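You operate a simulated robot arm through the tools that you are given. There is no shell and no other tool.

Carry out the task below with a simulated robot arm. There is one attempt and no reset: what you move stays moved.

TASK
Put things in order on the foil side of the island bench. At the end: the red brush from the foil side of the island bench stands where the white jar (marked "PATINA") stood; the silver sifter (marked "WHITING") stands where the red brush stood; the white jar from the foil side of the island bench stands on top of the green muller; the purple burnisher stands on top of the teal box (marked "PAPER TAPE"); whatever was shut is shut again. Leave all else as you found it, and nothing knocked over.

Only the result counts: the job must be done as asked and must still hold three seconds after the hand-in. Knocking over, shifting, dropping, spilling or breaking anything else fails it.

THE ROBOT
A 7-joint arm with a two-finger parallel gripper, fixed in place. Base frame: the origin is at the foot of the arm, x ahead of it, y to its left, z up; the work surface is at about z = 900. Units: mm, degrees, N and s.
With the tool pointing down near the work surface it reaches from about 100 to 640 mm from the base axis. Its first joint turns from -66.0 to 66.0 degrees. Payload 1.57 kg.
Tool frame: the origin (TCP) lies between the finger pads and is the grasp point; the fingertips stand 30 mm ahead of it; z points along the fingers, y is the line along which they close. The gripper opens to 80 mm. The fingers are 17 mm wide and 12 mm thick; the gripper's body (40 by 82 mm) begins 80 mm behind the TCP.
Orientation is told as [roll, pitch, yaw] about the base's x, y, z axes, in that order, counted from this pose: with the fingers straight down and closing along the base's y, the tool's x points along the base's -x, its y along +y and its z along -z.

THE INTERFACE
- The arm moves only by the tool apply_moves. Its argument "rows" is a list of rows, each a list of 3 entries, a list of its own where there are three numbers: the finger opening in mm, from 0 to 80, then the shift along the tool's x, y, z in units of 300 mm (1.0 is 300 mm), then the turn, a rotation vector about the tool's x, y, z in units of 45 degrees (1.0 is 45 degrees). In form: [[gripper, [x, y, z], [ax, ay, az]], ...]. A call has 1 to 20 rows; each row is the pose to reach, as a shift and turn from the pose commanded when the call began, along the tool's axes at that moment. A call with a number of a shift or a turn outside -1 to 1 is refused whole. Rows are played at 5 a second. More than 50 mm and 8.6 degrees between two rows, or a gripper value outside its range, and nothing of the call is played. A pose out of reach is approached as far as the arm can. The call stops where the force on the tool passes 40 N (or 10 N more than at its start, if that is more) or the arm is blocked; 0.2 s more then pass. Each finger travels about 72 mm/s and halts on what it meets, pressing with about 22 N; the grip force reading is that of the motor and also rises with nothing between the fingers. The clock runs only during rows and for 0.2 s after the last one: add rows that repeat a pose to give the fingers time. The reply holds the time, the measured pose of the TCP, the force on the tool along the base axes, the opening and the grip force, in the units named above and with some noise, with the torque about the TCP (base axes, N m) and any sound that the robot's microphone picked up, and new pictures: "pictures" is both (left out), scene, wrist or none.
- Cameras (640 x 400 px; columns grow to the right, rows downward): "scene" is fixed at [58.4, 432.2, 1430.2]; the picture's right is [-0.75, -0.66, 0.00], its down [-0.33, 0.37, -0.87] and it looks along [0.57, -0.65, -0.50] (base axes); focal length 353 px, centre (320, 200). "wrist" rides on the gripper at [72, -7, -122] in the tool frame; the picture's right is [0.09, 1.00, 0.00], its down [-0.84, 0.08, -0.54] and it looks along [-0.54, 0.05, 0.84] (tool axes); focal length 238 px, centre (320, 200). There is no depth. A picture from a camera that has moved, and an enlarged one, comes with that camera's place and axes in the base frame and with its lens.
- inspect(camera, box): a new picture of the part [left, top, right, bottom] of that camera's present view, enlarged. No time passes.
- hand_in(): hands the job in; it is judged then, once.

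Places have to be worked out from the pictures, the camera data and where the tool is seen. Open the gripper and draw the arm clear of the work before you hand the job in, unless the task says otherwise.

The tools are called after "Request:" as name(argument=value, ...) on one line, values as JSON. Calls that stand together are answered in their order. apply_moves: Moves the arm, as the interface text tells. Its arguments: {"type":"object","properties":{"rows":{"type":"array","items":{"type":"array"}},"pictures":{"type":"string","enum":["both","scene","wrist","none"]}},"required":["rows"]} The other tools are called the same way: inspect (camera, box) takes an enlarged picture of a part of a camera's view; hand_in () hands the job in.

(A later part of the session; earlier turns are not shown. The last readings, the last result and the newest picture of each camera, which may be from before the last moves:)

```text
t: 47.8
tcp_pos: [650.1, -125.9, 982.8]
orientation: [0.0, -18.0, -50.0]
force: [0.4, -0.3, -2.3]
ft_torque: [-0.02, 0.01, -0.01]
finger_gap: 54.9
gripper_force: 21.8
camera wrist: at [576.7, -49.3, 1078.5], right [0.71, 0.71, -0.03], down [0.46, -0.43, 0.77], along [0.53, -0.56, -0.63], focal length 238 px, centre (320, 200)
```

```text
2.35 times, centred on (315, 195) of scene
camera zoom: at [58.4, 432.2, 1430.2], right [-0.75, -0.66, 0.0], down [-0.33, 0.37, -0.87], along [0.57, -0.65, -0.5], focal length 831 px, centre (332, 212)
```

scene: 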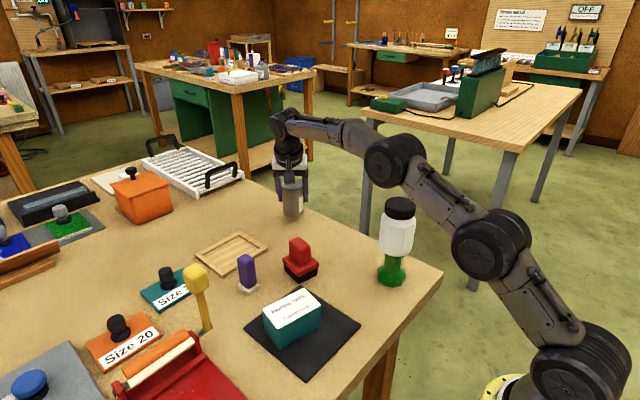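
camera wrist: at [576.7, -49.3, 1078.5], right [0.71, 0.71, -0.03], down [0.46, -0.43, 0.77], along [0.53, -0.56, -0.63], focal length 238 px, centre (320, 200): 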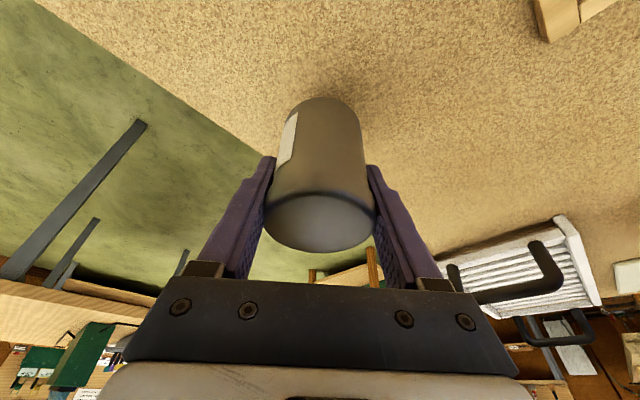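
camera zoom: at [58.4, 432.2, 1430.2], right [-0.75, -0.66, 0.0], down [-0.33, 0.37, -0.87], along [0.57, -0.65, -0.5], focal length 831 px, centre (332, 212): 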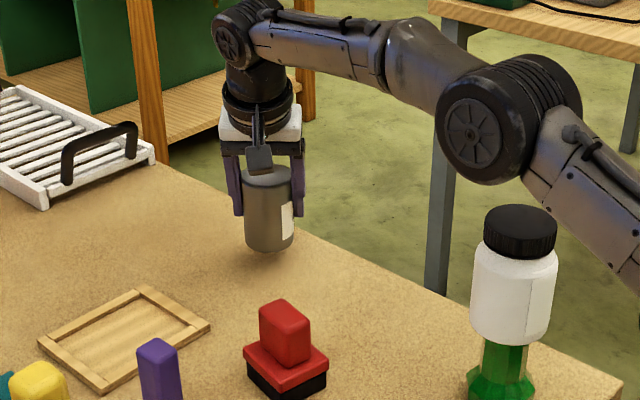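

I'm above (650,-126). I lower 27 mm to near contact.

Request:
apply_moves(rows=[[45, [0.01, 0, 0.0308], [0, 0, 0]], [45, [0.02, 0, 0.0616], [0, 0, 0]], [45, [0.026, 0, 0.08], [0, 0, 0]], [45, [0.0278, 0, 0.0856], [0, 0, 0]], [45, [0.0278, 0, 0.0856], [0, 0, 0]]], pictures="none")

Request:
apply_moves(rows=[[45, [0.001, 0, 0.0032], [0, 0, 0]], [45, [0.0015, 0, 0.0048], [0, 0, 0]], [45, [0.0015, 0, 0.0048], [0, 0, 0]]], pictures="none")

```text
t: 49.0
tcp_pos: [650.3, -125.8, 957.5]
orientation: [0.2, -18.1, -49.9]
force: [-0.4, 0.9, 1.8]
ft_torque: [-0.02, 0.03, 0.02]
finger_gap: 55.0
gripper_force: 21.9
```

```text
t: 49.8
tcp_pos: [651.4, -125.7, 956.9]
orientation: [0.2, -18.1, -50.0]
force: [-2.5, 1.7, 8.8]
ft_torque: [-0.21, 0.18, -0.05]
finger_gap: 54.9
gripper_force: 22.1
```

Contact came about 2 mm early, so the sifter may be slightly tilted or slid in the grip. I ease back to light contact and look at it.

Request:
apply_moves(rows=[[45, [-0.0005, 0, -0.0016], [0, 0, 0]], [45, [-0.001, 0, -0.0032], [0, 0, 0]], [45, [-0.001, 0, -0.0032], [0, 0, 0]]], pictures="both")

Request:
inspect(camera="scene", box=[260, 140, 330, 240])

Request:
inspect(camera="wrist", box=[230, 80, 410, 290])

```text
t: 50.6
tcp_pos: [649.4, -125.4, 957.6]
orientation: [0.2, -18.1, -50.0]
force: [2.4, 1.3, 4.5]
ft_torque: [-0.15, -0.27, 0.05]
finger_gap: 55.0
gripper_force: 22.3
camera wrist: at [576.5, -49.1, 1051.5], right [0.71, 0.71, -0.03], down [0.46, -0.43, 0.77], along [0.54, -0.56, -0.63], focal length 238 px, centre (320, 200)
```

scene: 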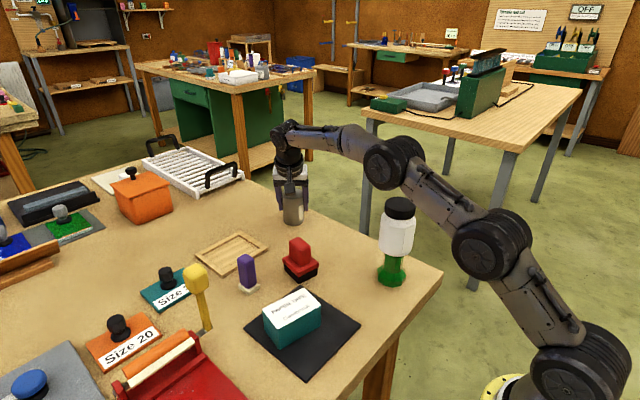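
wrist: 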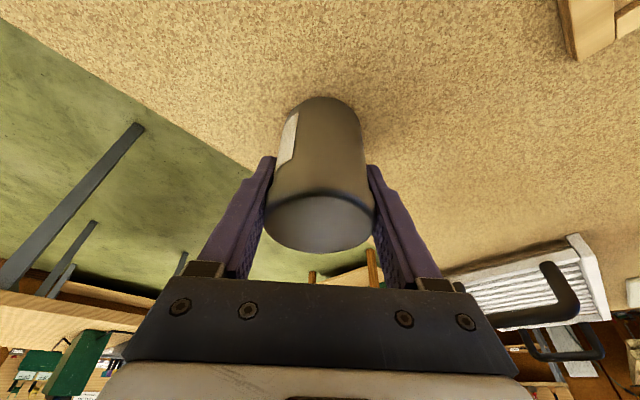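

```text
4.00 times, centred on (295, 190) of scene
camera zoom: at [58.3, 432.3, 1430.2], right [-0.75, -0.66, 0.0], down [-0.33, 0.37, -0.87], along [0.57, -0.65, -0.5], focal length 1413 px, centre (420, 240)
```

zoom: 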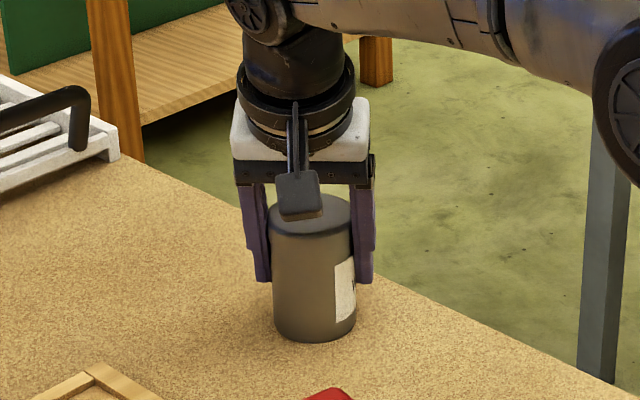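

```text
1.90 times, centred on (320, 185) of wrist
camera zoom: at [576.5, -49.1, 1051.5], right [0.71, 0.71, -0.03], down [0.46, -0.43, 0.77], along [0.54, -0.56, -0.63], focal length 454 px, centre (320, 229)
```

zoom: 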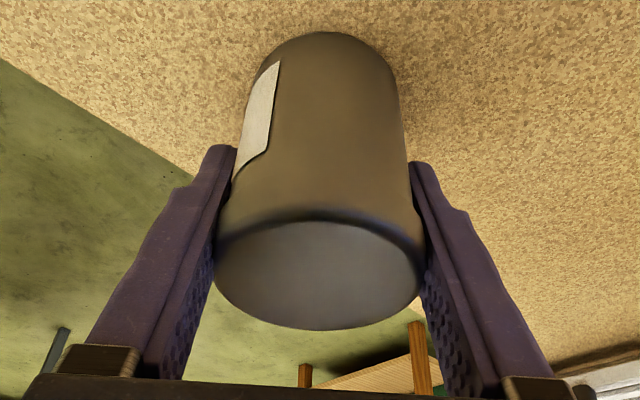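

The sifter just slid down slightly (~2 mm) in the grip and remains upright, now touching the bench. I release gently.

Request:
apply_moves(rows=[[55, [0, 0, 0], [0, 0, 0]], [57, [0, 0, 0], [0, 0, 0]], [60, [0, 0, 0], [0, 0, 0]], [66, [0, 0, 0], [0, 0, 0]], [74, [0, 0, 0], [0, 0, 0]], [80, [0, 0, 0], [0, 0, 0]], [80, [0, 0, 0], [0, 0, 0]]], pictures="both")

Request:
inspect(camera="scene", box=[260, 140, 330, 240])

Request:
inspect(camera="wrist", box=[230, 80, 410, 290])

```text
t: 52.2
tcp_pos: [650.0, -126.5, 957.8]
orientation: [0.0, -18.1, -50.1]
force: [-0.9, -0.1, -0.1]
ft_torque: [0.02, 0.0, 0.0]
finger_gap: 79.8
gripper_force: 0.0
camera wrist: at [576.4, -49.1, 1051.4], right [0.71, 0.71, -0.03], down [0.46, -0.43, 0.77], along [0.53, -0.56, -0.63], focal length 238 px, centre (320, 200)
```

scene: 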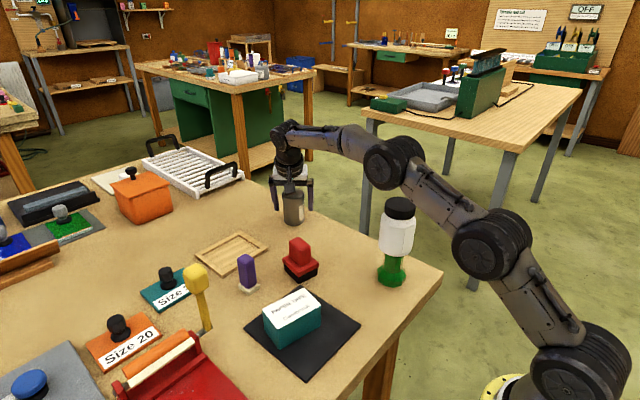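
wrist: 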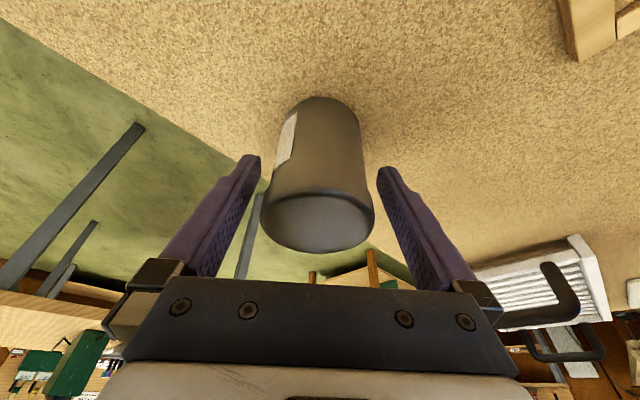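

```text
4.00 times, centred on (295, 190) of scene
camera zoom: at [58.4, 432.2, 1430.2], right [-0.75, -0.66, 0.0], down [-0.33, 0.37, -0.87], along [0.57, -0.65, -0.5], focal length 1413 px, centre (420, 240)
```

zoom: 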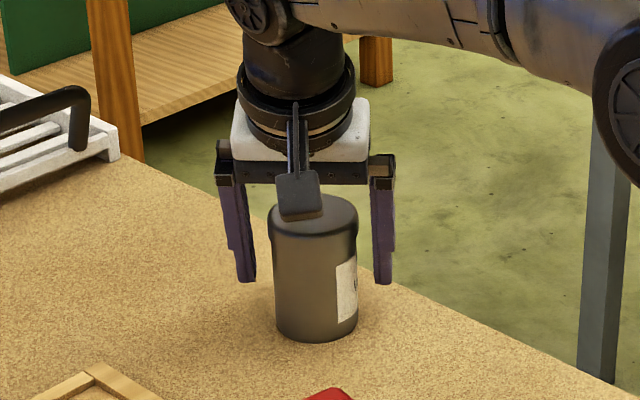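

```text
1.90 times, centred on (320, 185) of wrist
camera zoom: at [576.4, -49.1, 1051.4], right [0.71, 0.71, -0.03], down [0.46, -0.43, 0.77], along [0.53, -0.56, -0.63], focal length 454 px, centre (320, 229)
```

zoom: 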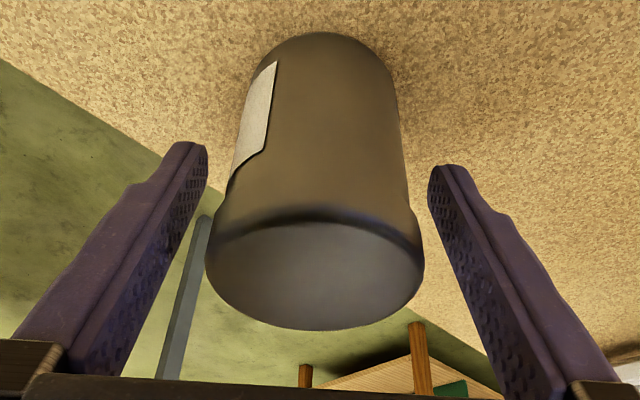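

The sifter stands upright on the brush's old spot. I withdraw along the tool axis (fingers slide free on both sides), away from it.

Request:
apply_moves(rows=[[80, [0, 0, -0.06], [0, 0, 0]], [80, [0, 0, -0.14], [0, 0, 0]], [80, [0, 0, -0.23], [0, 0, 0]], [80, [0, 0, -0.32], [0, 0, 0]], [80, [0, 0, -0.4], [0, 0, 0]], [80, [0, 0, -0.4], [0, 0, 0]]], pictures="both")

Request:
inspect(camera="scene", box=[220, 170, 420, 310])

Request:
inspect(camera="wrist", box=[230, 0, 410, 180])

```text
t: 53.6
tcp_pos: [626.3, -96.7, 1071.1]
orientation: [0.0, -18.0, -50.0]
force: [-0.3, 0.6, 0.1]
ft_torque: [0.02, 0.04, 0.0]
finger_gap: 80.1
gripper_force: 0.2
camera wrist: at [552.8, -20.6, 1166.7], right [0.71, 0.71, -0.03], down [0.46, -0.43, 0.77], along [0.53, -0.56, -0.63], focal length 238 px, centre (320, 200)
```

scene: 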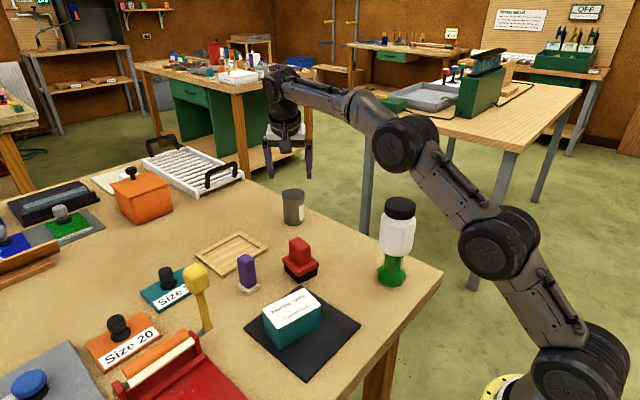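
wrist: 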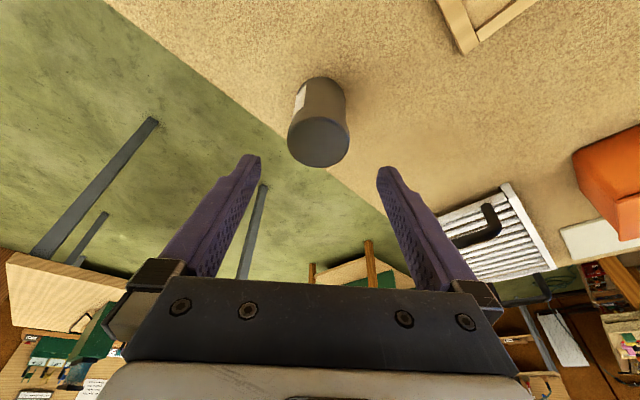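

```text
2.86 times, centred on (320, 240) of scene
camera zoom: at [58.4, 432.2, 1430.2], right [-0.75, -0.66, 0.0], down [-0.33, 0.37, -0.87], along [0.57, -0.65, -0.5], focal length 1009 px, centre (320, 86)
```

zoom: 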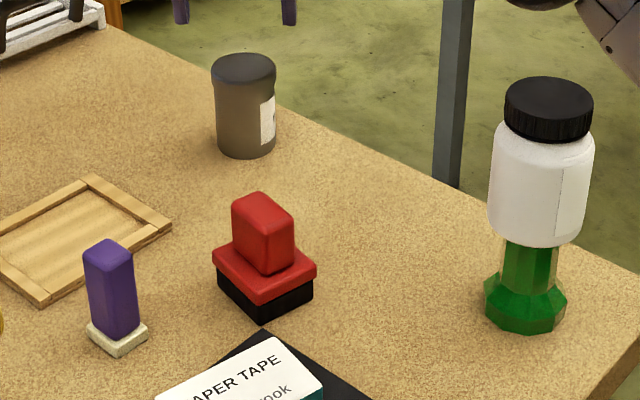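

```text
2.22 times, centred on (320, 90) of wrist
camera zoom: at [552.8, -20.6, 1166.7], right [0.71, 0.71, -0.03], down [0.46, -0.43, 0.77], along [0.53, -0.56, -0.63], focal length 530 px, centre (320, 444)
```

zoom: 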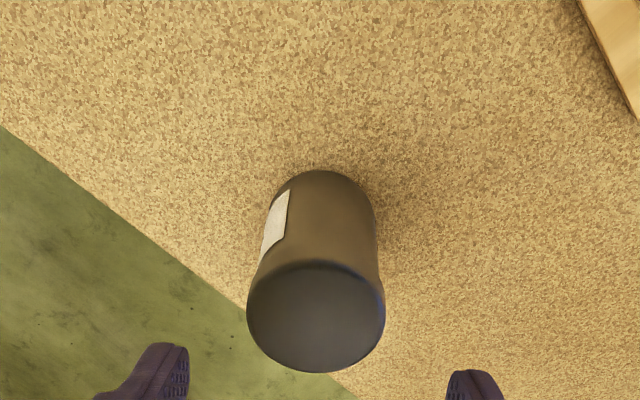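

All four moved things look right: sifter at (649,-128) upright, brush and jar unchanged. Next is the burnisher near (535,118); I first swing back inward over the bench and take out the tilt.

Request:
apply_moves(rows=[[80, [0.09, -0.0083, -0.046], [0, 0.0667, 0]], [80, [0.179, -0.0167, -0.0921], [0, 0.1333, 0]], [80, [0.269, -0.025, -0.1382], [0, 0.2, 0]], [80, [0.359, -0.0333, -0.1842], [0, 0.2667, 0]], [80, [0.448, -0.0417, -0.2303], [0, 0.3333, 0]], [80, [0.538, -0.05, -0.2763], [0, 0.4, 0]], [80, [0.538, -0.05, -0.2763], [0, 0.4, 0]]], pictures="none")

Request:
apply_moves(rows=[[80, [0.025, 0.0467, 0.0139], [0, 0, -0.15]], [80, [0.05, 0.0933, 0.0278], [0, 0, -0.3]], [80, [0.075, 0.14, 0.0417], [0, 0, -0.45]], [80, [0.1, 0.1866, 0.0555], [0, 0, -0.6]], [80, [0.125, 0.2333, 0.0694], [0, 0, -0.75]], [80, [0.1494, 0.2799, 0.0833], [0, 0, -0.9]], [80, [0.1494, 0.2799, 0.0833], [0, 0, -0.9]]], pictures="both")

```text
t: 55.2
tcp_pos: [499.4, 30.5, 1101.2]
orientation: [0.0, 0.0, -50.1]
force: [0.3, 0.4, 0.1]
ft_torque: [0.0, 0.02, 0.0]
finger_gap: 80.1
gripper_force: 0.1
```

```text
t: 56.8
tcp_pos: [535.5, 118.0, 1077.2]
orientation: [0.0, 0.0, -9.5]
force: [0.2, 0.1, 0.0]
ft_torque: [-0.01, -0.01, -0.01]
finger_gap: 80.0
gripper_force: 0.0
camera wrist: at [462.8, 123.5, 1197.7], right [0.07, 1.0, 0.0], down [0.84, -0.06, 0.54], along [0.54, -0.04, -0.84], focal length 238 px, centre (320, 200)
```

scene: 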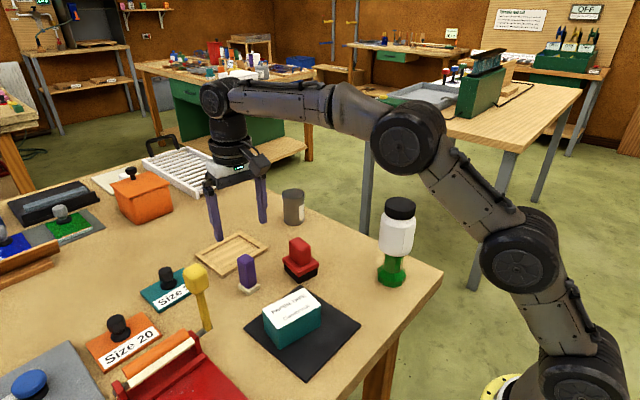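
wrist: 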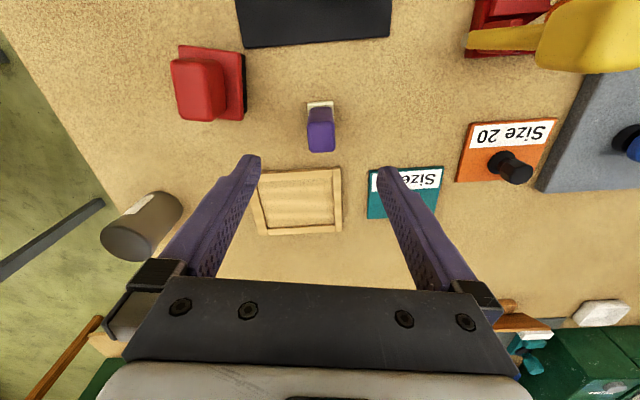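

I'm roughly over the burnisher, yaw -9.5°. I enlarge it to read its heading and centre.

Request:
inspect(camera="wrist", box=[280, 80, 370, 170])

Request:
inspect(camera="scene", box=[170, 230, 350, 390])

```text
4.44 times, centred on (325, 125) of wrist
camera zoom: at [462.8, 123.5, 1197.7], right [0.07, 1.0, 0.0], down [0.84, -0.06, 0.54], along [0.54, -0.04, -0.84], focal length 1059 px, centre (298, 533)
```

zoom: 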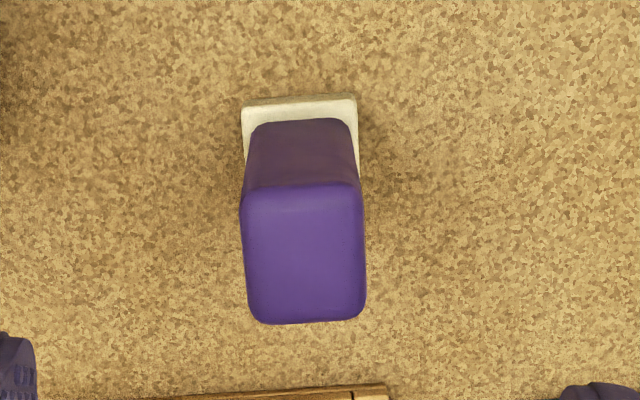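

```text
2.50 times, centred on (260, 310) of scene
camera zoom: at [58.4, 432.2, 1430.2], right [-0.75, -0.66, 0.0], down [-0.33, 0.37, -0.87], along [0.57, -0.65, -0.5], focal length 883 px, centre (470, -75)
```

zoom: 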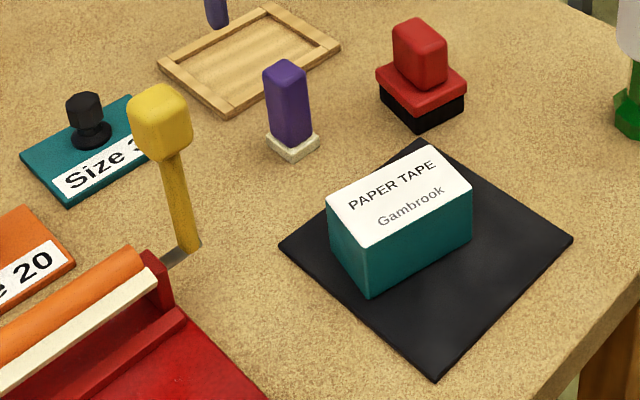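

Burnisher centre is (535,119), axes nearly parallel to the base axes (yaw ≈0), handle 25.5 mm across y, top z≈976. I turn to yaw ≈-0.5°, then descend with open fingers to z≈950.

Request:
apply_moves(rows=[[80, [0, 0.001, 0.01], [0, 0, -0.1]], [80, [0, 0.0018, 0.03], [0, 0, -0.2]], [80, [0, 0.0018, 0.12], [0, 0, -0.2]], [80, [0, 0.0018, 0.21], [0, 0, -0.2]], [80, [0, 0.0018, 0.29], [0, 0, -0.2]], [80, [0, 0.0018, 0.36], [0, 0, -0.2]], [80, [0, 0.0018, 0.405], [0, 0, -0.2]], [80, [0, 0.0018, 0.419], [0, 0, -0.2]], [80, [0, 0.0018, 0.419], [0, 0, -0.2]]], pictures="both")

Request:
inspect(camera="scene", box=[200, 190, 320, 310])

Request:
inspect(camera="wrist", box=[230, 80, 410, 290])

```text
t: 58.8
tcp_pos: [535.8, 119.4, 949.4]
orientation: [-0.1, 0.0, -0.5]
force: [-0.7, 0.3, -0.2]
ft_torque: [-0.04, 0.0, 0.0]
finger_gap: 79.9
gripper_force: 0.0
camera wrist: at [463.5, 112.7, 1071.8], right [-0.08, 1.0, 0.0], down [0.84, 0.07, 0.54], along [0.54, 0.04, -0.84], focal length 238 px, centre (320, 200)
```

scene: 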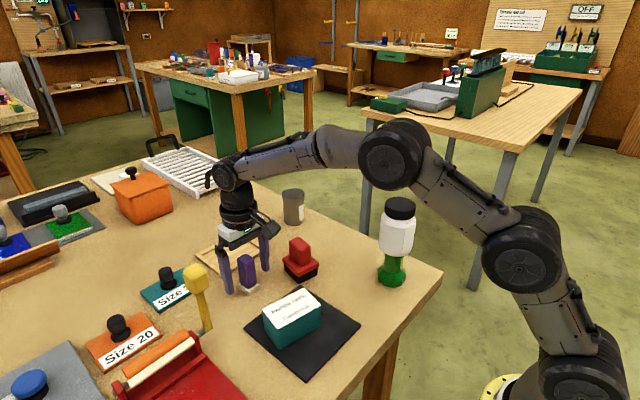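
wrist: 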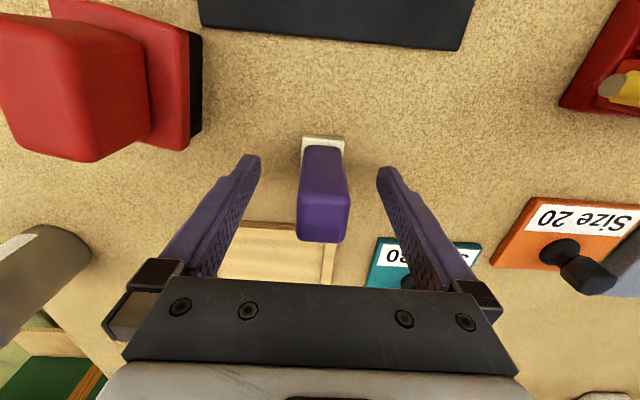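

```text
3.33 times, centred on (260, 250) of scene
camera zoom: at [58.4, 432.2, 1430.2], right [-0.75, -0.66, 0.0], down [-0.33, 0.37, -0.87], along [0.57, -0.65, -0.5], focal length 1177 px, centre (520, 33)
```

zoom: 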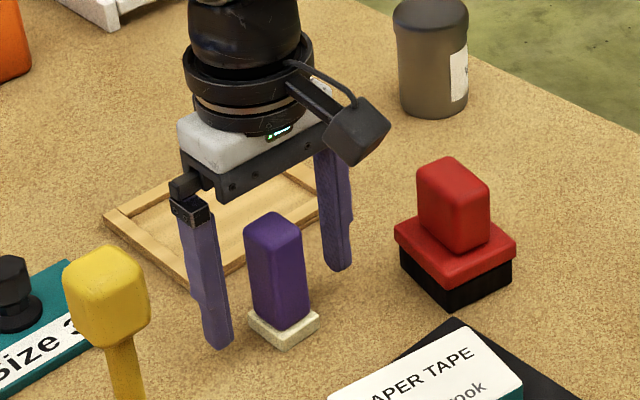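

```text
1.90 times, centred on (320, 185) of wrist
camera zoom: at [463.5, 112.7, 1071.8], right [-0.08, 1.0, 0.0], down [0.84, 0.07, 0.54], along [0.54, 0.04, -0.84], focal length 454 px, centre (320, 229)
```

zoom: 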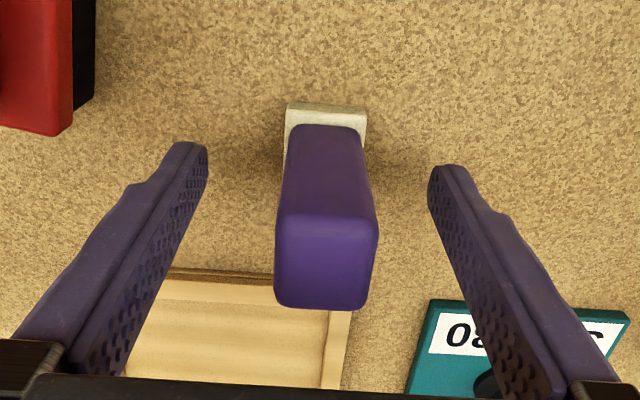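

The burnisher is centred between the fingers. I close on its handle.

Request:
apply_moves(rows=[[60, [0, 0, 0], [0, 0, 0]], [45, [0, 0, 0], [0, 0, 0]], [32, [0, 0, 0], [0, 0, 0]], [20, [0, 0, 0], [0, 0, 0]], [12, [0, 0, 0], [0, 0, 0]], [12, [0, 0, 0], [0, 0, 0]], [12, [0, 0, 0], [0, 0, 0]]], pictures="both")

Request:
inspect(camera="wrist", box=[230, 80, 410, 290])

```text
t: 60.4
tcp_pos: [535.1, 118.4, 949.6]
orientation: [0.0, 0.1, -0.5]
force: [-0.5, 0.2, 0.1]
ft_torque: [0.03, -0.02, -0.03]
finger_gap: 25.8
gripper_force: 22.1
camera wrist: at [463.5, 112.7, 1072.1], right [-0.08, 1.0, 0.0], down [0.84, 0.07, 0.54], along [0.54, 0.04, -0.84], focal length 238 px, centre (320, 200)
```

scene: 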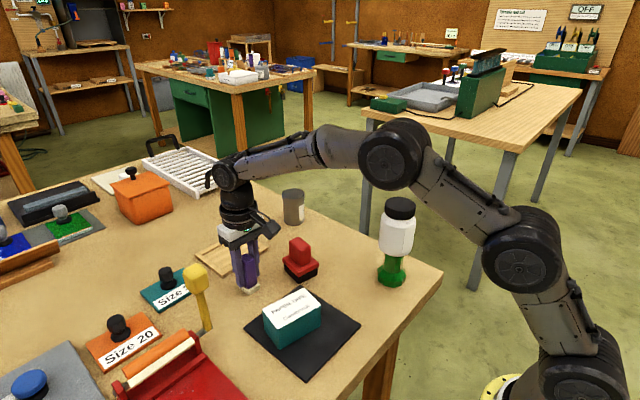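
wrist: 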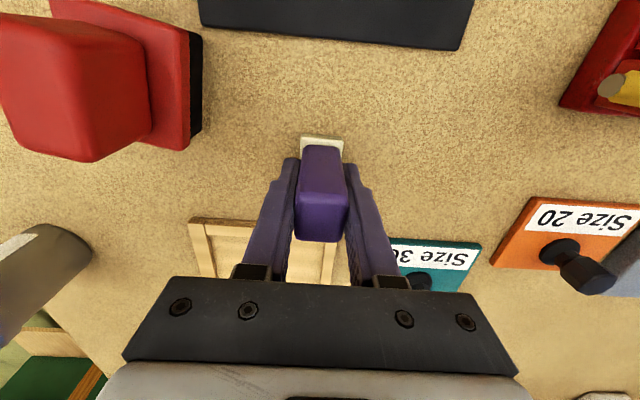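

```text
1.90 times, centred on (320, 185) of wrist
camera zoom: at [463.5, 112.7, 1072.1], right [-0.08, 1.0, 0.0], down [0.84, 0.07, 0.54], along [0.54, 0.04, -0.84], focal length 454 px, centre (320, 229)
```

zoom: 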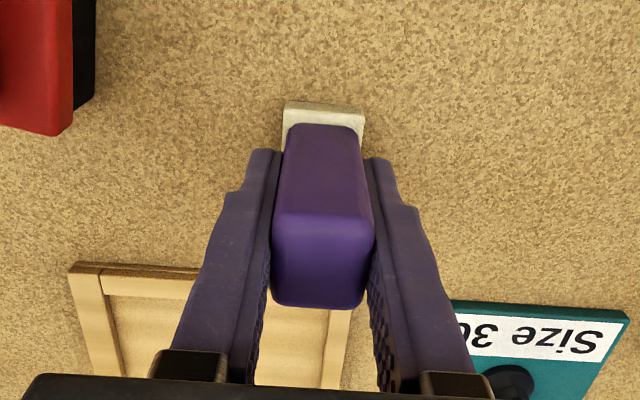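

Held at 25.8 mm with its centre at the TCP. I lift it 125 mm, then shift toward the teal box so the wrist camera looks straight down on the box.

Request:
apply_moves(rows=[[12, [0, 0, -0.02], [0, 0, 0]], [12, [0, 0, -0.07], [0, 0, 0]], [12, [0, 0, -0.15], [0, 0, 0]], [12, [0, 0, -0.24], [0, 0, 0]], [12, [0, 0, -0.33], [0, 0, 0]], [12, [0, 0, -0.4167], [0, 0, 0]], [12, [0.08, 0.015, -0.4167], [0, 0, 0]], [12, [0.16, 0.03, -0.4167], [0, 0, 0]], [12, [0.19, 0.0367, -0.4167], [0, 0, 0]], [12, [0.19, 0.0367, -0.4167], [0, 0, 0]], [12, [0.19, 0.0367, -0.4167], [0, 0, 0]]], pictures="both")

Request:
inspect(camera="wrist", box=[240, 0, 440, 130])

Request:
inspect(camera="scene", box=[240, 270, 370, 380])

```text
t: 62.8
tcp_pos: [477.9, 131.4, 1074.8]
orientation: [0.1, -0.1, -0.5]
force: [0.4, -1.1, -1.0]
ft_torque: [0.01, -0.02, 0.02]
finger_gap: 25.5
gripper_force: 22.0
camera wrist: at [406.2, 125.1, 1197.0], right [-0.08, 1.0, 0.0], down [0.84, 0.07, 0.54], along [0.54, 0.04, -0.84], focal length 238 px, centre (320, 200)
```

scene: 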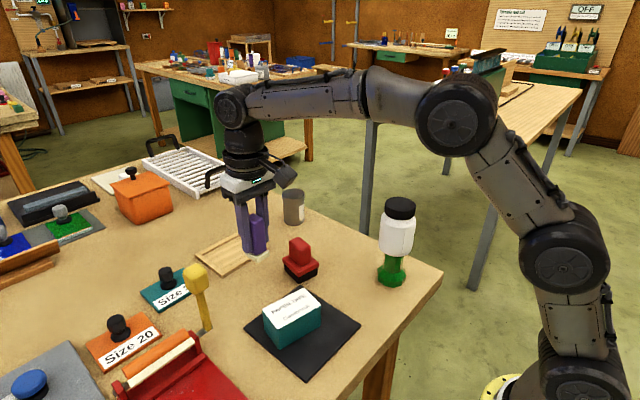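
wrist: 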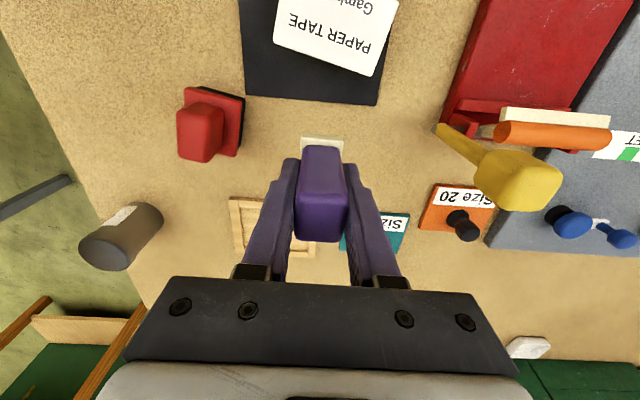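

```text
3.08 times, centred on (340, 65) of wrist
camera zoom: at [406.2, 125.1, 1197.0], right [-0.08, 1.0, 0.0], down [0.84, 0.07, 0.54], along [0.54, 0.04, -0.84], focal length 733 px, centre (258, 615)
```

zoom: 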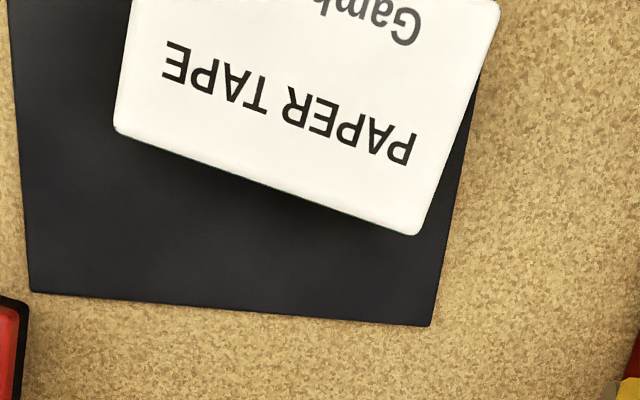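

```text
3.64 times, centred on (305, 325) of scene
camera zoom: at [58.4, 432.2, 1430.2], right [-0.75, -0.66, 0.0], down [-0.33, 0.37, -0.87], along [0.57, -0.65, -0.5], focal length 1284 px, centre (374, -254)
```

zoom: 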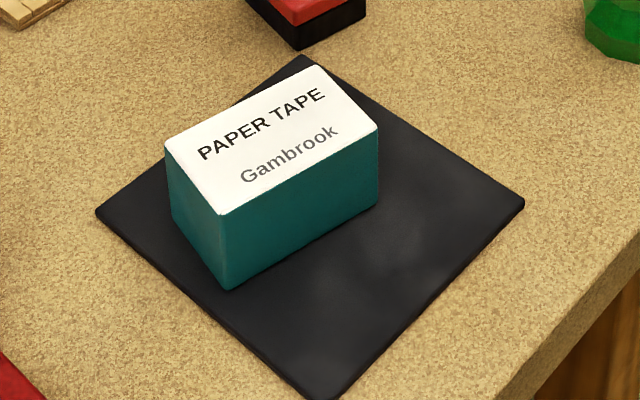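

The box top is cut off at the picture's edge; I shift 48 mm back toward the base to see it whole.

Request:
apply_moves(rows=[[12, [0.08, 0, 0], [0, 0, 0]], [12, [0.16, 0, 0], [0, 0, 0]], [12, [0.16, 0, 0], [0, 0, 0]], [12, [0.16, 0, 0], [0, 0, 0]]], pictures="both")

Request:
inspect(camera="wrist", box=[230, 20, 420, 160])

```text
t: 63.8
tcp_pos: [430.3, 130.6, 1073.8]
orientation: [0.0, 0.0, -0.5]
force: [0.7, -1.1, -1.6]
ft_torque: [0.01, 0.01, 0.03]
finger_gap: 25.2
gripper_force: 22.2
camera wrist: at [357.8, 125.1, 1196.9], right [-0.08, 1.0, 0.0], down [0.84, 0.07, 0.54], along [0.54, 0.04, -0.84], focal length 238 px, centre (320, 200)
```

scene: 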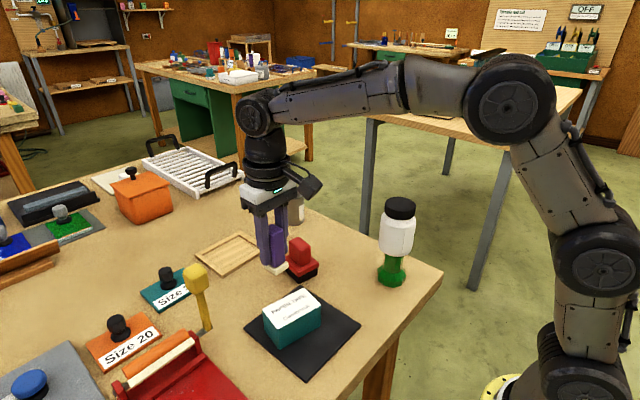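
wrist: 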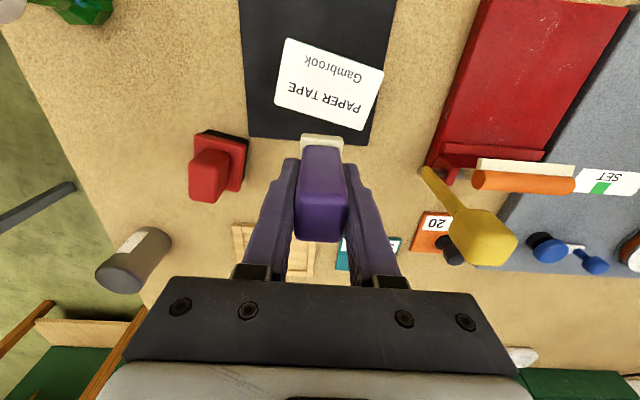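

```text
2.86 times, centred on (325, 90) of wrist
camera zoom: at [357.8, 125.1, 1196.9], right [-0.08, 1.0, 0.0], down [0.84, 0.07, 0.54], along [0.54, 0.04, -0.84], focal length 681 px, centre (306, 514)
```

zoom: 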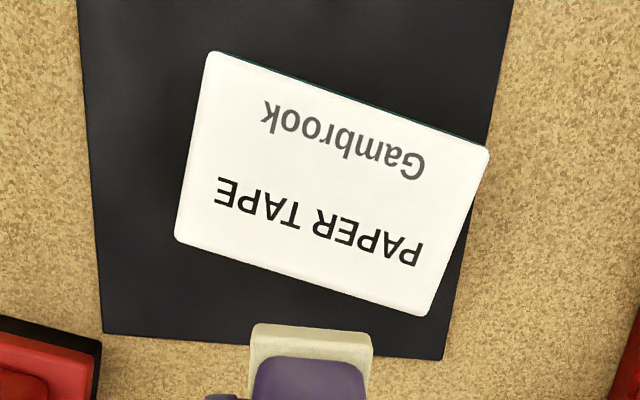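

The box top centre comes out at (389.7,134.4), top z≈957–960, about 88×53 mm. I move the burnisher above it and lower to TCP z≈1015 (a few mm above).

Request:
apply_moves(rows=[[12, [0.07, 0.004, 0], [0, 0, 0]], [12, [0.1343, 0.0082, 0], [0, 0, 0]], [12, [0.1343, 0.0082, 0.05], [0, 0, 0]], [12, [0.1343, 0.0082, 0.11], [0, 0, 0]], [12, [0.1343, 0.0082, 0.16], [0, 0, 0]], [12, [0.1343, 0.0082, 0.195], [0, 0, 0]], [12, [0.1343, 0.0082, 0.2], [0, 0, 0]], [12, [0.1343, 0.0082, 0.2], [0, 0, 0]]], pictures="both")

Request:
inspect(camera="scene", box=[230, 220, 370, 380])

Request:
inspect(camera="wrist", box=[230, 80, 420, 260])

```text
t: 65.6
tcp_pos: [390.1, 132.8, 1015.5]
orientation: [0.0, 0.0, -0.5]
force: [-0.5, 0.4, -0.2]
ft_torque: [-0.03, 0.01, 0.01]
finger_gap: 25.5
gripper_force: 21.8
camera wrist: at [317.9, 127.5, 1137.1], right [-0.08, 1.0, 0.0], down [0.84, 0.07, 0.54], along [0.54, 0.04, -0.84], focal length 238 px, centre (320, 200)
```

scene: 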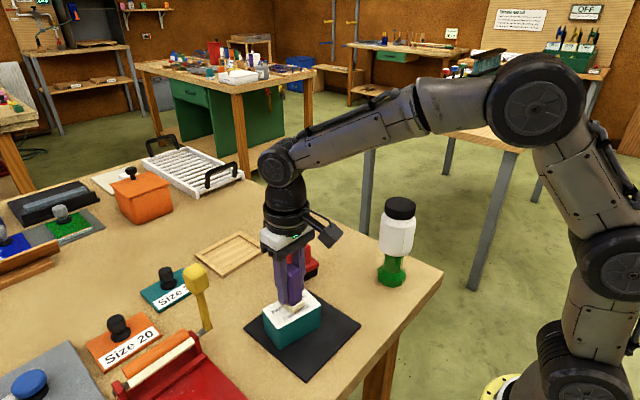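
wrist: 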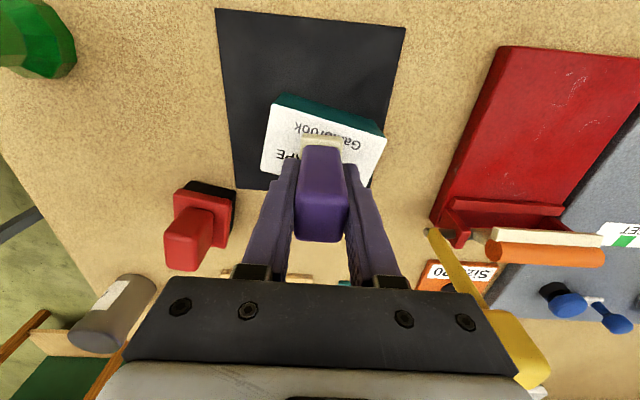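

```text
2.50 times, centred on (300, 300) of scene
camera zoom: at [58.4, 432.2, 1430.2], right [-0.75, -0.66, 0.0], down [-0.33, 0.37, -0.87], along [0.57, -0.65, -0.5], focal length 883 px, centre (370, -50)
```

zoom: 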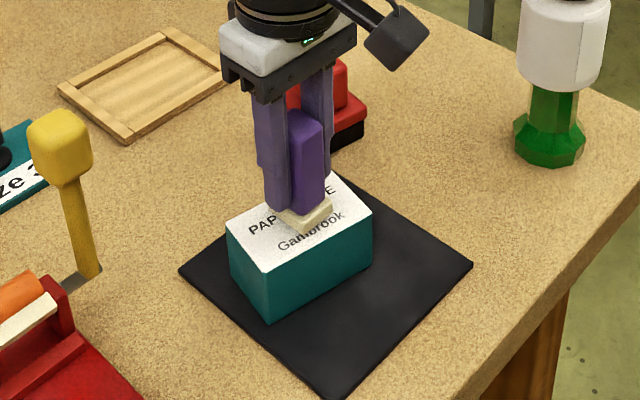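

```text
2.22 times, centred on (325, 170) of wrist
camera zoom: at [317.9, 127.5, 1137.1], right [-0.08, 1.0, 0.0], down [0.84, 0.07, 0.54], along [0.54, 0.04, -0.84], focal length 530 px, centre (309, 267)
```

zoom: 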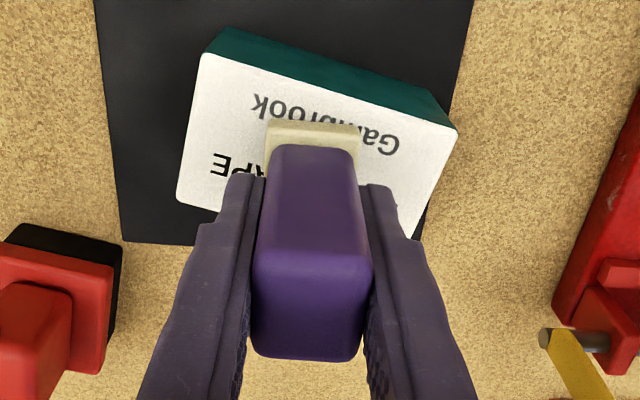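

The burnisher is centred over the box. I lower it step by step, watching force.

Request:
apply_moves(rows=[[12, [0, 0, 0.005], [0, 0, 0]], [12, [0, 0, 0.01], [0, 0, 0]], [12, [0, 0, 0.01], [0, 0, 0]]], pictures="none")

Request:
apply_moves(rows=[[12, [0, 0, 0.0033], [0, 0, 0]], [12, [0, 0, 0.0033], [0, 0, 0]], [12, [0, 0, 0.0033], [0, 0, 0]]], pictures="none")

Request:
apply_moves(rows=[[12, [0, 0, 0.0033], [0, 0, 0]], [12, [0, 0, 0.0033], [0, 0, 0]], [12, [0, 0, 0.0033], [0, 0, 0]]], pictures="scene")

```text
t: 66.4
tcp_pos: [390.0, 133.5, 1012.5]
orientation: [0.0, 0.1, -0.5]
force: [-0.7, 0.5, -1.2]
ft_torque: [-0.01, -0.04, 0.04]
finger_gap: 25.5
gripper_force: 21.6
```

```text
t: 67.2
tcp_pos: [390.3, 133.9, 1010.3]
orientation: [0.0, 0.0, -0.5]
force: [0.3, 0.6, 0.0]
ft_torque: [0.0, -0.01, -0.03]
finger_gap: 25.7
gripper_force: 21.2
```

```text
t: 68.0
tcp_pos: [391.0, 133.4, 1010.2]
orientation: [0.0, -0.1, -0.6]
force: [-3.7, 0.6, 9.1]
ft_torque: [-0.07, 0.25, 0.03]
finger_gap: 25.2
gripper_force: 22.3
```

scene: 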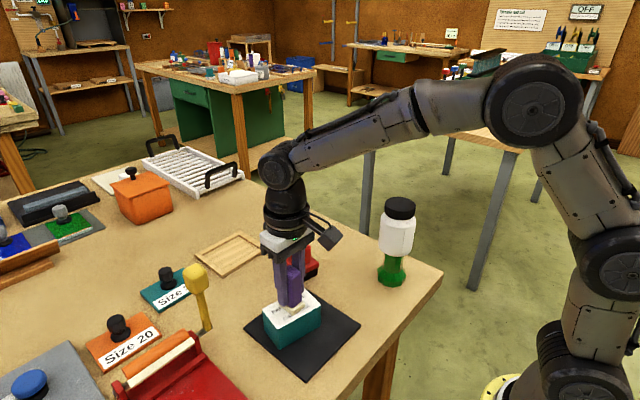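

Contact at TCP z≈1010 (9 N). I ease back half a millimetre and check the load.

Request:
apply_moves(rows=[[12, [0, 0, -0.001], [0, 0, 0]], [12, [0, 0, -0.0015], [0, 0, 0]], [12, [0, 0, -0.0015], [0, 0, 0]]], pictures="none")

```text
t: 68.8
tcp_pos: [390.1, 134.1, 1010.6]
orientation: [0.0, 0.0, -0.6]
force: [0.7, 0.4, 8.0]
ft_torque: [0.0, 0.02, 0.01]
finger_gap: 25.5
gripper_force: 22.4
```

Request:
apply_moves(rows=[[12, [0, 0, -0.001], [0, 0, 0]], [12, [0, 0, -0.0015], [0, 0, 0]], [12, [0, 0, -0.0015], [0, 0, 0]]], pictures="none")

```text
t: 69.6
tcp_pos: [389.4, 134.6, 1010.5]
orientation: [0.0, -0.1, -0.6]
force: [1.6, -0.7, 3.2]
ft_torque: [0.0, -0.14, 0.0]
finger_gap: 25.3
gripper_force: 21.6
```

Only about 3 N remains, so the burnisher rests lightly on the box. I open the fingers gradually.

Request:
apply_moves(rows=[[26, [0, 0, 0], [0, 0, 0]], [29, [0, 0, 0], [0, 0, 0]], [34, [0, 0, 0], [0, 0, 0]], [42, [0, 0, 0], [0, 0, 0]], [52, [0, 0, 0], [0, 0, 0]], [64, [0, 0, 0], [0, 0, 0]], [64, [0, 0, 0], [0, 0, 0]]], pictures="both")

Request:
inspect(camera="scene", box=[230, 220, 370, 380])

Request:
inspect(camera="wrist", box=[230, 80, 420, 260])

```text
t: 71.2
tcp_pos: [389.4, 135.0, 1009.3]
orientation: [0.0, 0.0, -0.5]
force: [0.2, -0.6, 0.2]
ft_torque: [0.0, -0.02, -0.01]
finger_gap: 63.9
gripper_force: 0.2
camera wrist: at [317.7, 127.8, 1133.2], right [-0.08, 1.0, 0.0], down [0.84, 0.07, 0.54], along [0.54, 0.04, -0.84], focal length 238 px, centre (320, 200)
```

scene: 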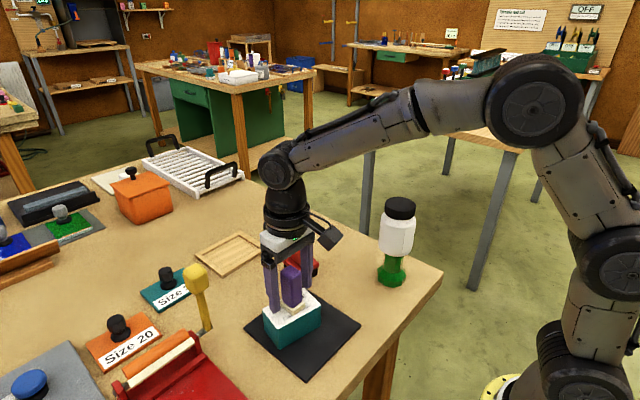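
wrist: 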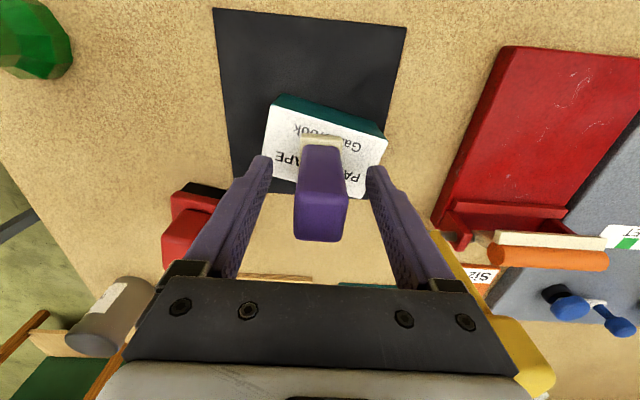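

```text
2.50 times, centred on (300, 300) of scene
camera zoom: at [58.4, 432.2, 1430.2], right [-0.75, -0.66, 0.0], down [-0.33, 0.37, -0.87], along [0.57, -0.65, -0.5], focal length 883 px, centre (370, -50)
```

zoom: 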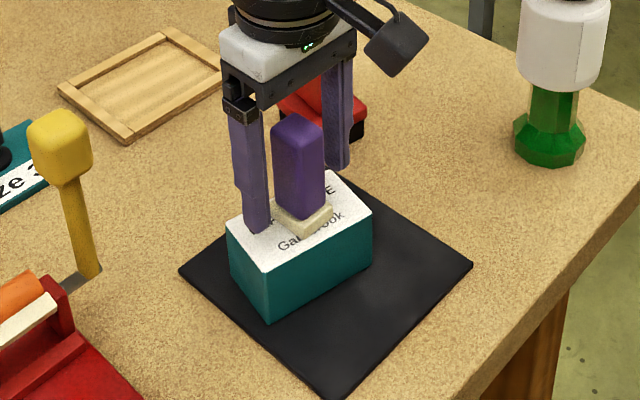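

```text
2.22 times, centred on (325, 170) of wrist
camera zoom: at [317.7, 127.8, 1133.2], right [-0.08, 1.0, 0.0], down [0.84, 0.07, 0.54], along [0.54, 0.04, -0.84], focal length 530 px, centre (309, 267)
```

zoom: 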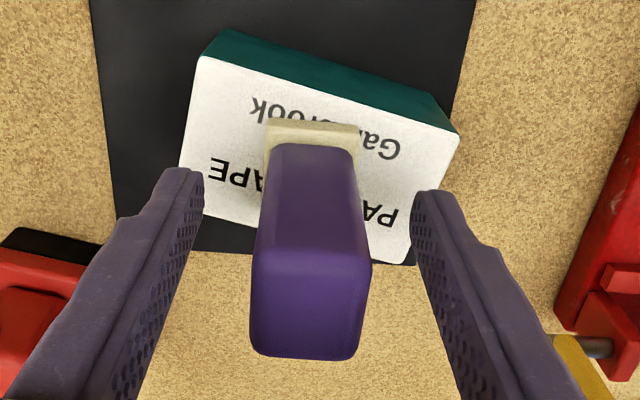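

The burnisher stands centred on the box, free of the fingers. I raise the gripper straight up.

Request:
apply_moves(rows=[[64, [0, 0, -0.03], [0, 0, 0]], [64, [0, 0, -0.1], [0, 0, 0]], [64, [0, 0, -0.2], [0, 0, 0]], [70, [0, 0, -0.32], [0, 0, 0]], [80, [0, 0, -0.45], [0, 0, 0]], [80, [0, 0, -0.58], [0, 0, 0]], [80, [0, 0, -0.7], [0, 0, 0]], [80, [0, 0, -0.7], [0, 0, 0]]], pictures="both")

Request:
inspect(camera="scene", box=[220, 170, 440, 390])

Request:
inspect(camera="wrist", box=[160, 0, 480, 280])

Request:
inspect(camera="scene", box=[0, 130, 320, 400])

```text
t: 73.0
tcp_pos: [390.1, 134.5, 1220.9]
orientation: [-0.1, 0.0, -0.5]
force: [-0.3, -1.1, 0.7]
ft_torque: [-0.03, -0.03, 0.03]
finger_gap: 80.0
gripper_force: 0.1
camera wrist: at [318.2, 127.6, 1343.6], right [-0.08, 1.0, 0.0], down [0.84, 0.07, 0.54], along [0.54, 0.04, -0.84], focal length 238 px, centre (320, 200)
```

scene: 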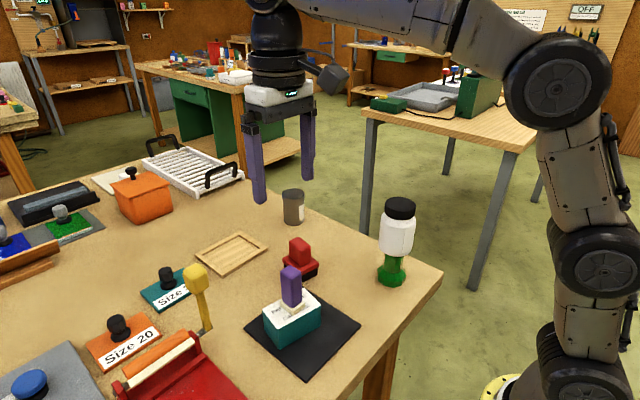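
wrist: 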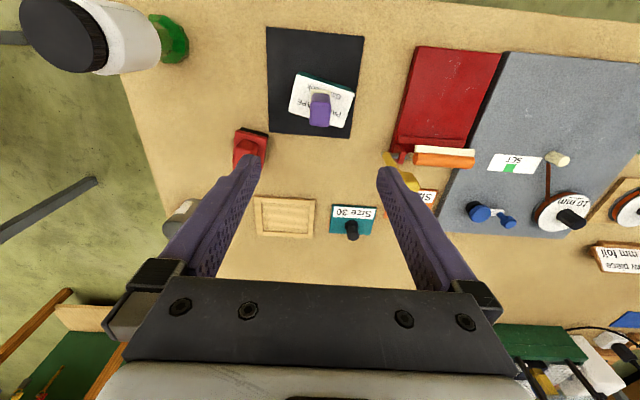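

```text
1.82 times, centred on (330, 280) of scene
camera zoom: at [58.4, 432.2, 1430.2], right [-0.75, -0.66, 0.0], down [-0.33, 0.37, -0.87], along [0.57, -0.65, -0.5], focal length 642 px, centre (302, 54)
```

zoom: 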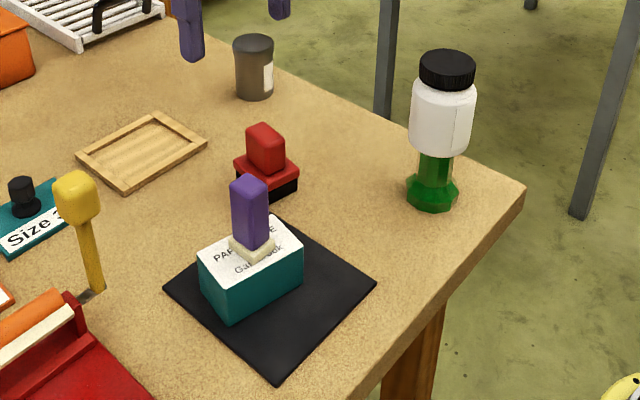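

```text
1.43 times, centred on (320, 140) of wrist
camera zoom: at [318.2, 127.6, 1343.6], right [-0.08, 1.0, 0.0], down [0.84, 0.07, 0.54], along [0.54, 0.04, -0.84], focal length 340 px, centre (320, 286)
```

zoom: 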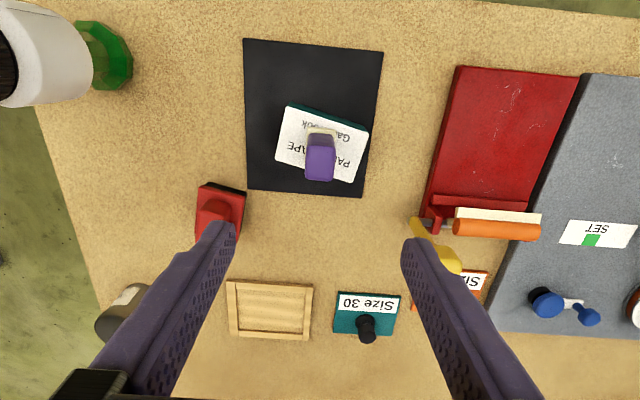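

```text
1.48 times, centred on (160, 265) of scene
camera zoom: at [58.4, 432.2, 1430.2], right [-0.75, -0.66, 0.0], down [-0.33, 0.37, -0.87], along [0.57, -0.65, -0.5], focal length 523 px, centre (557, 104)
```

zoom: 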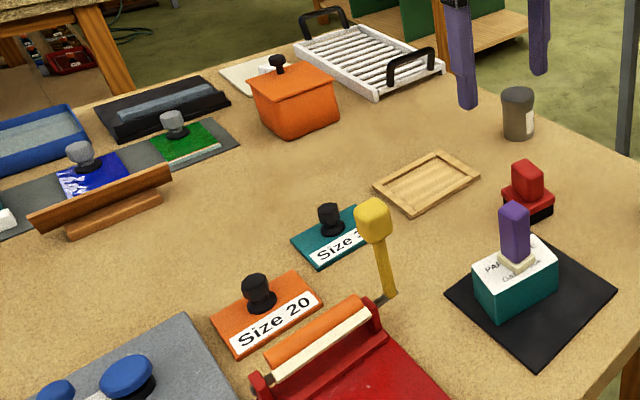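

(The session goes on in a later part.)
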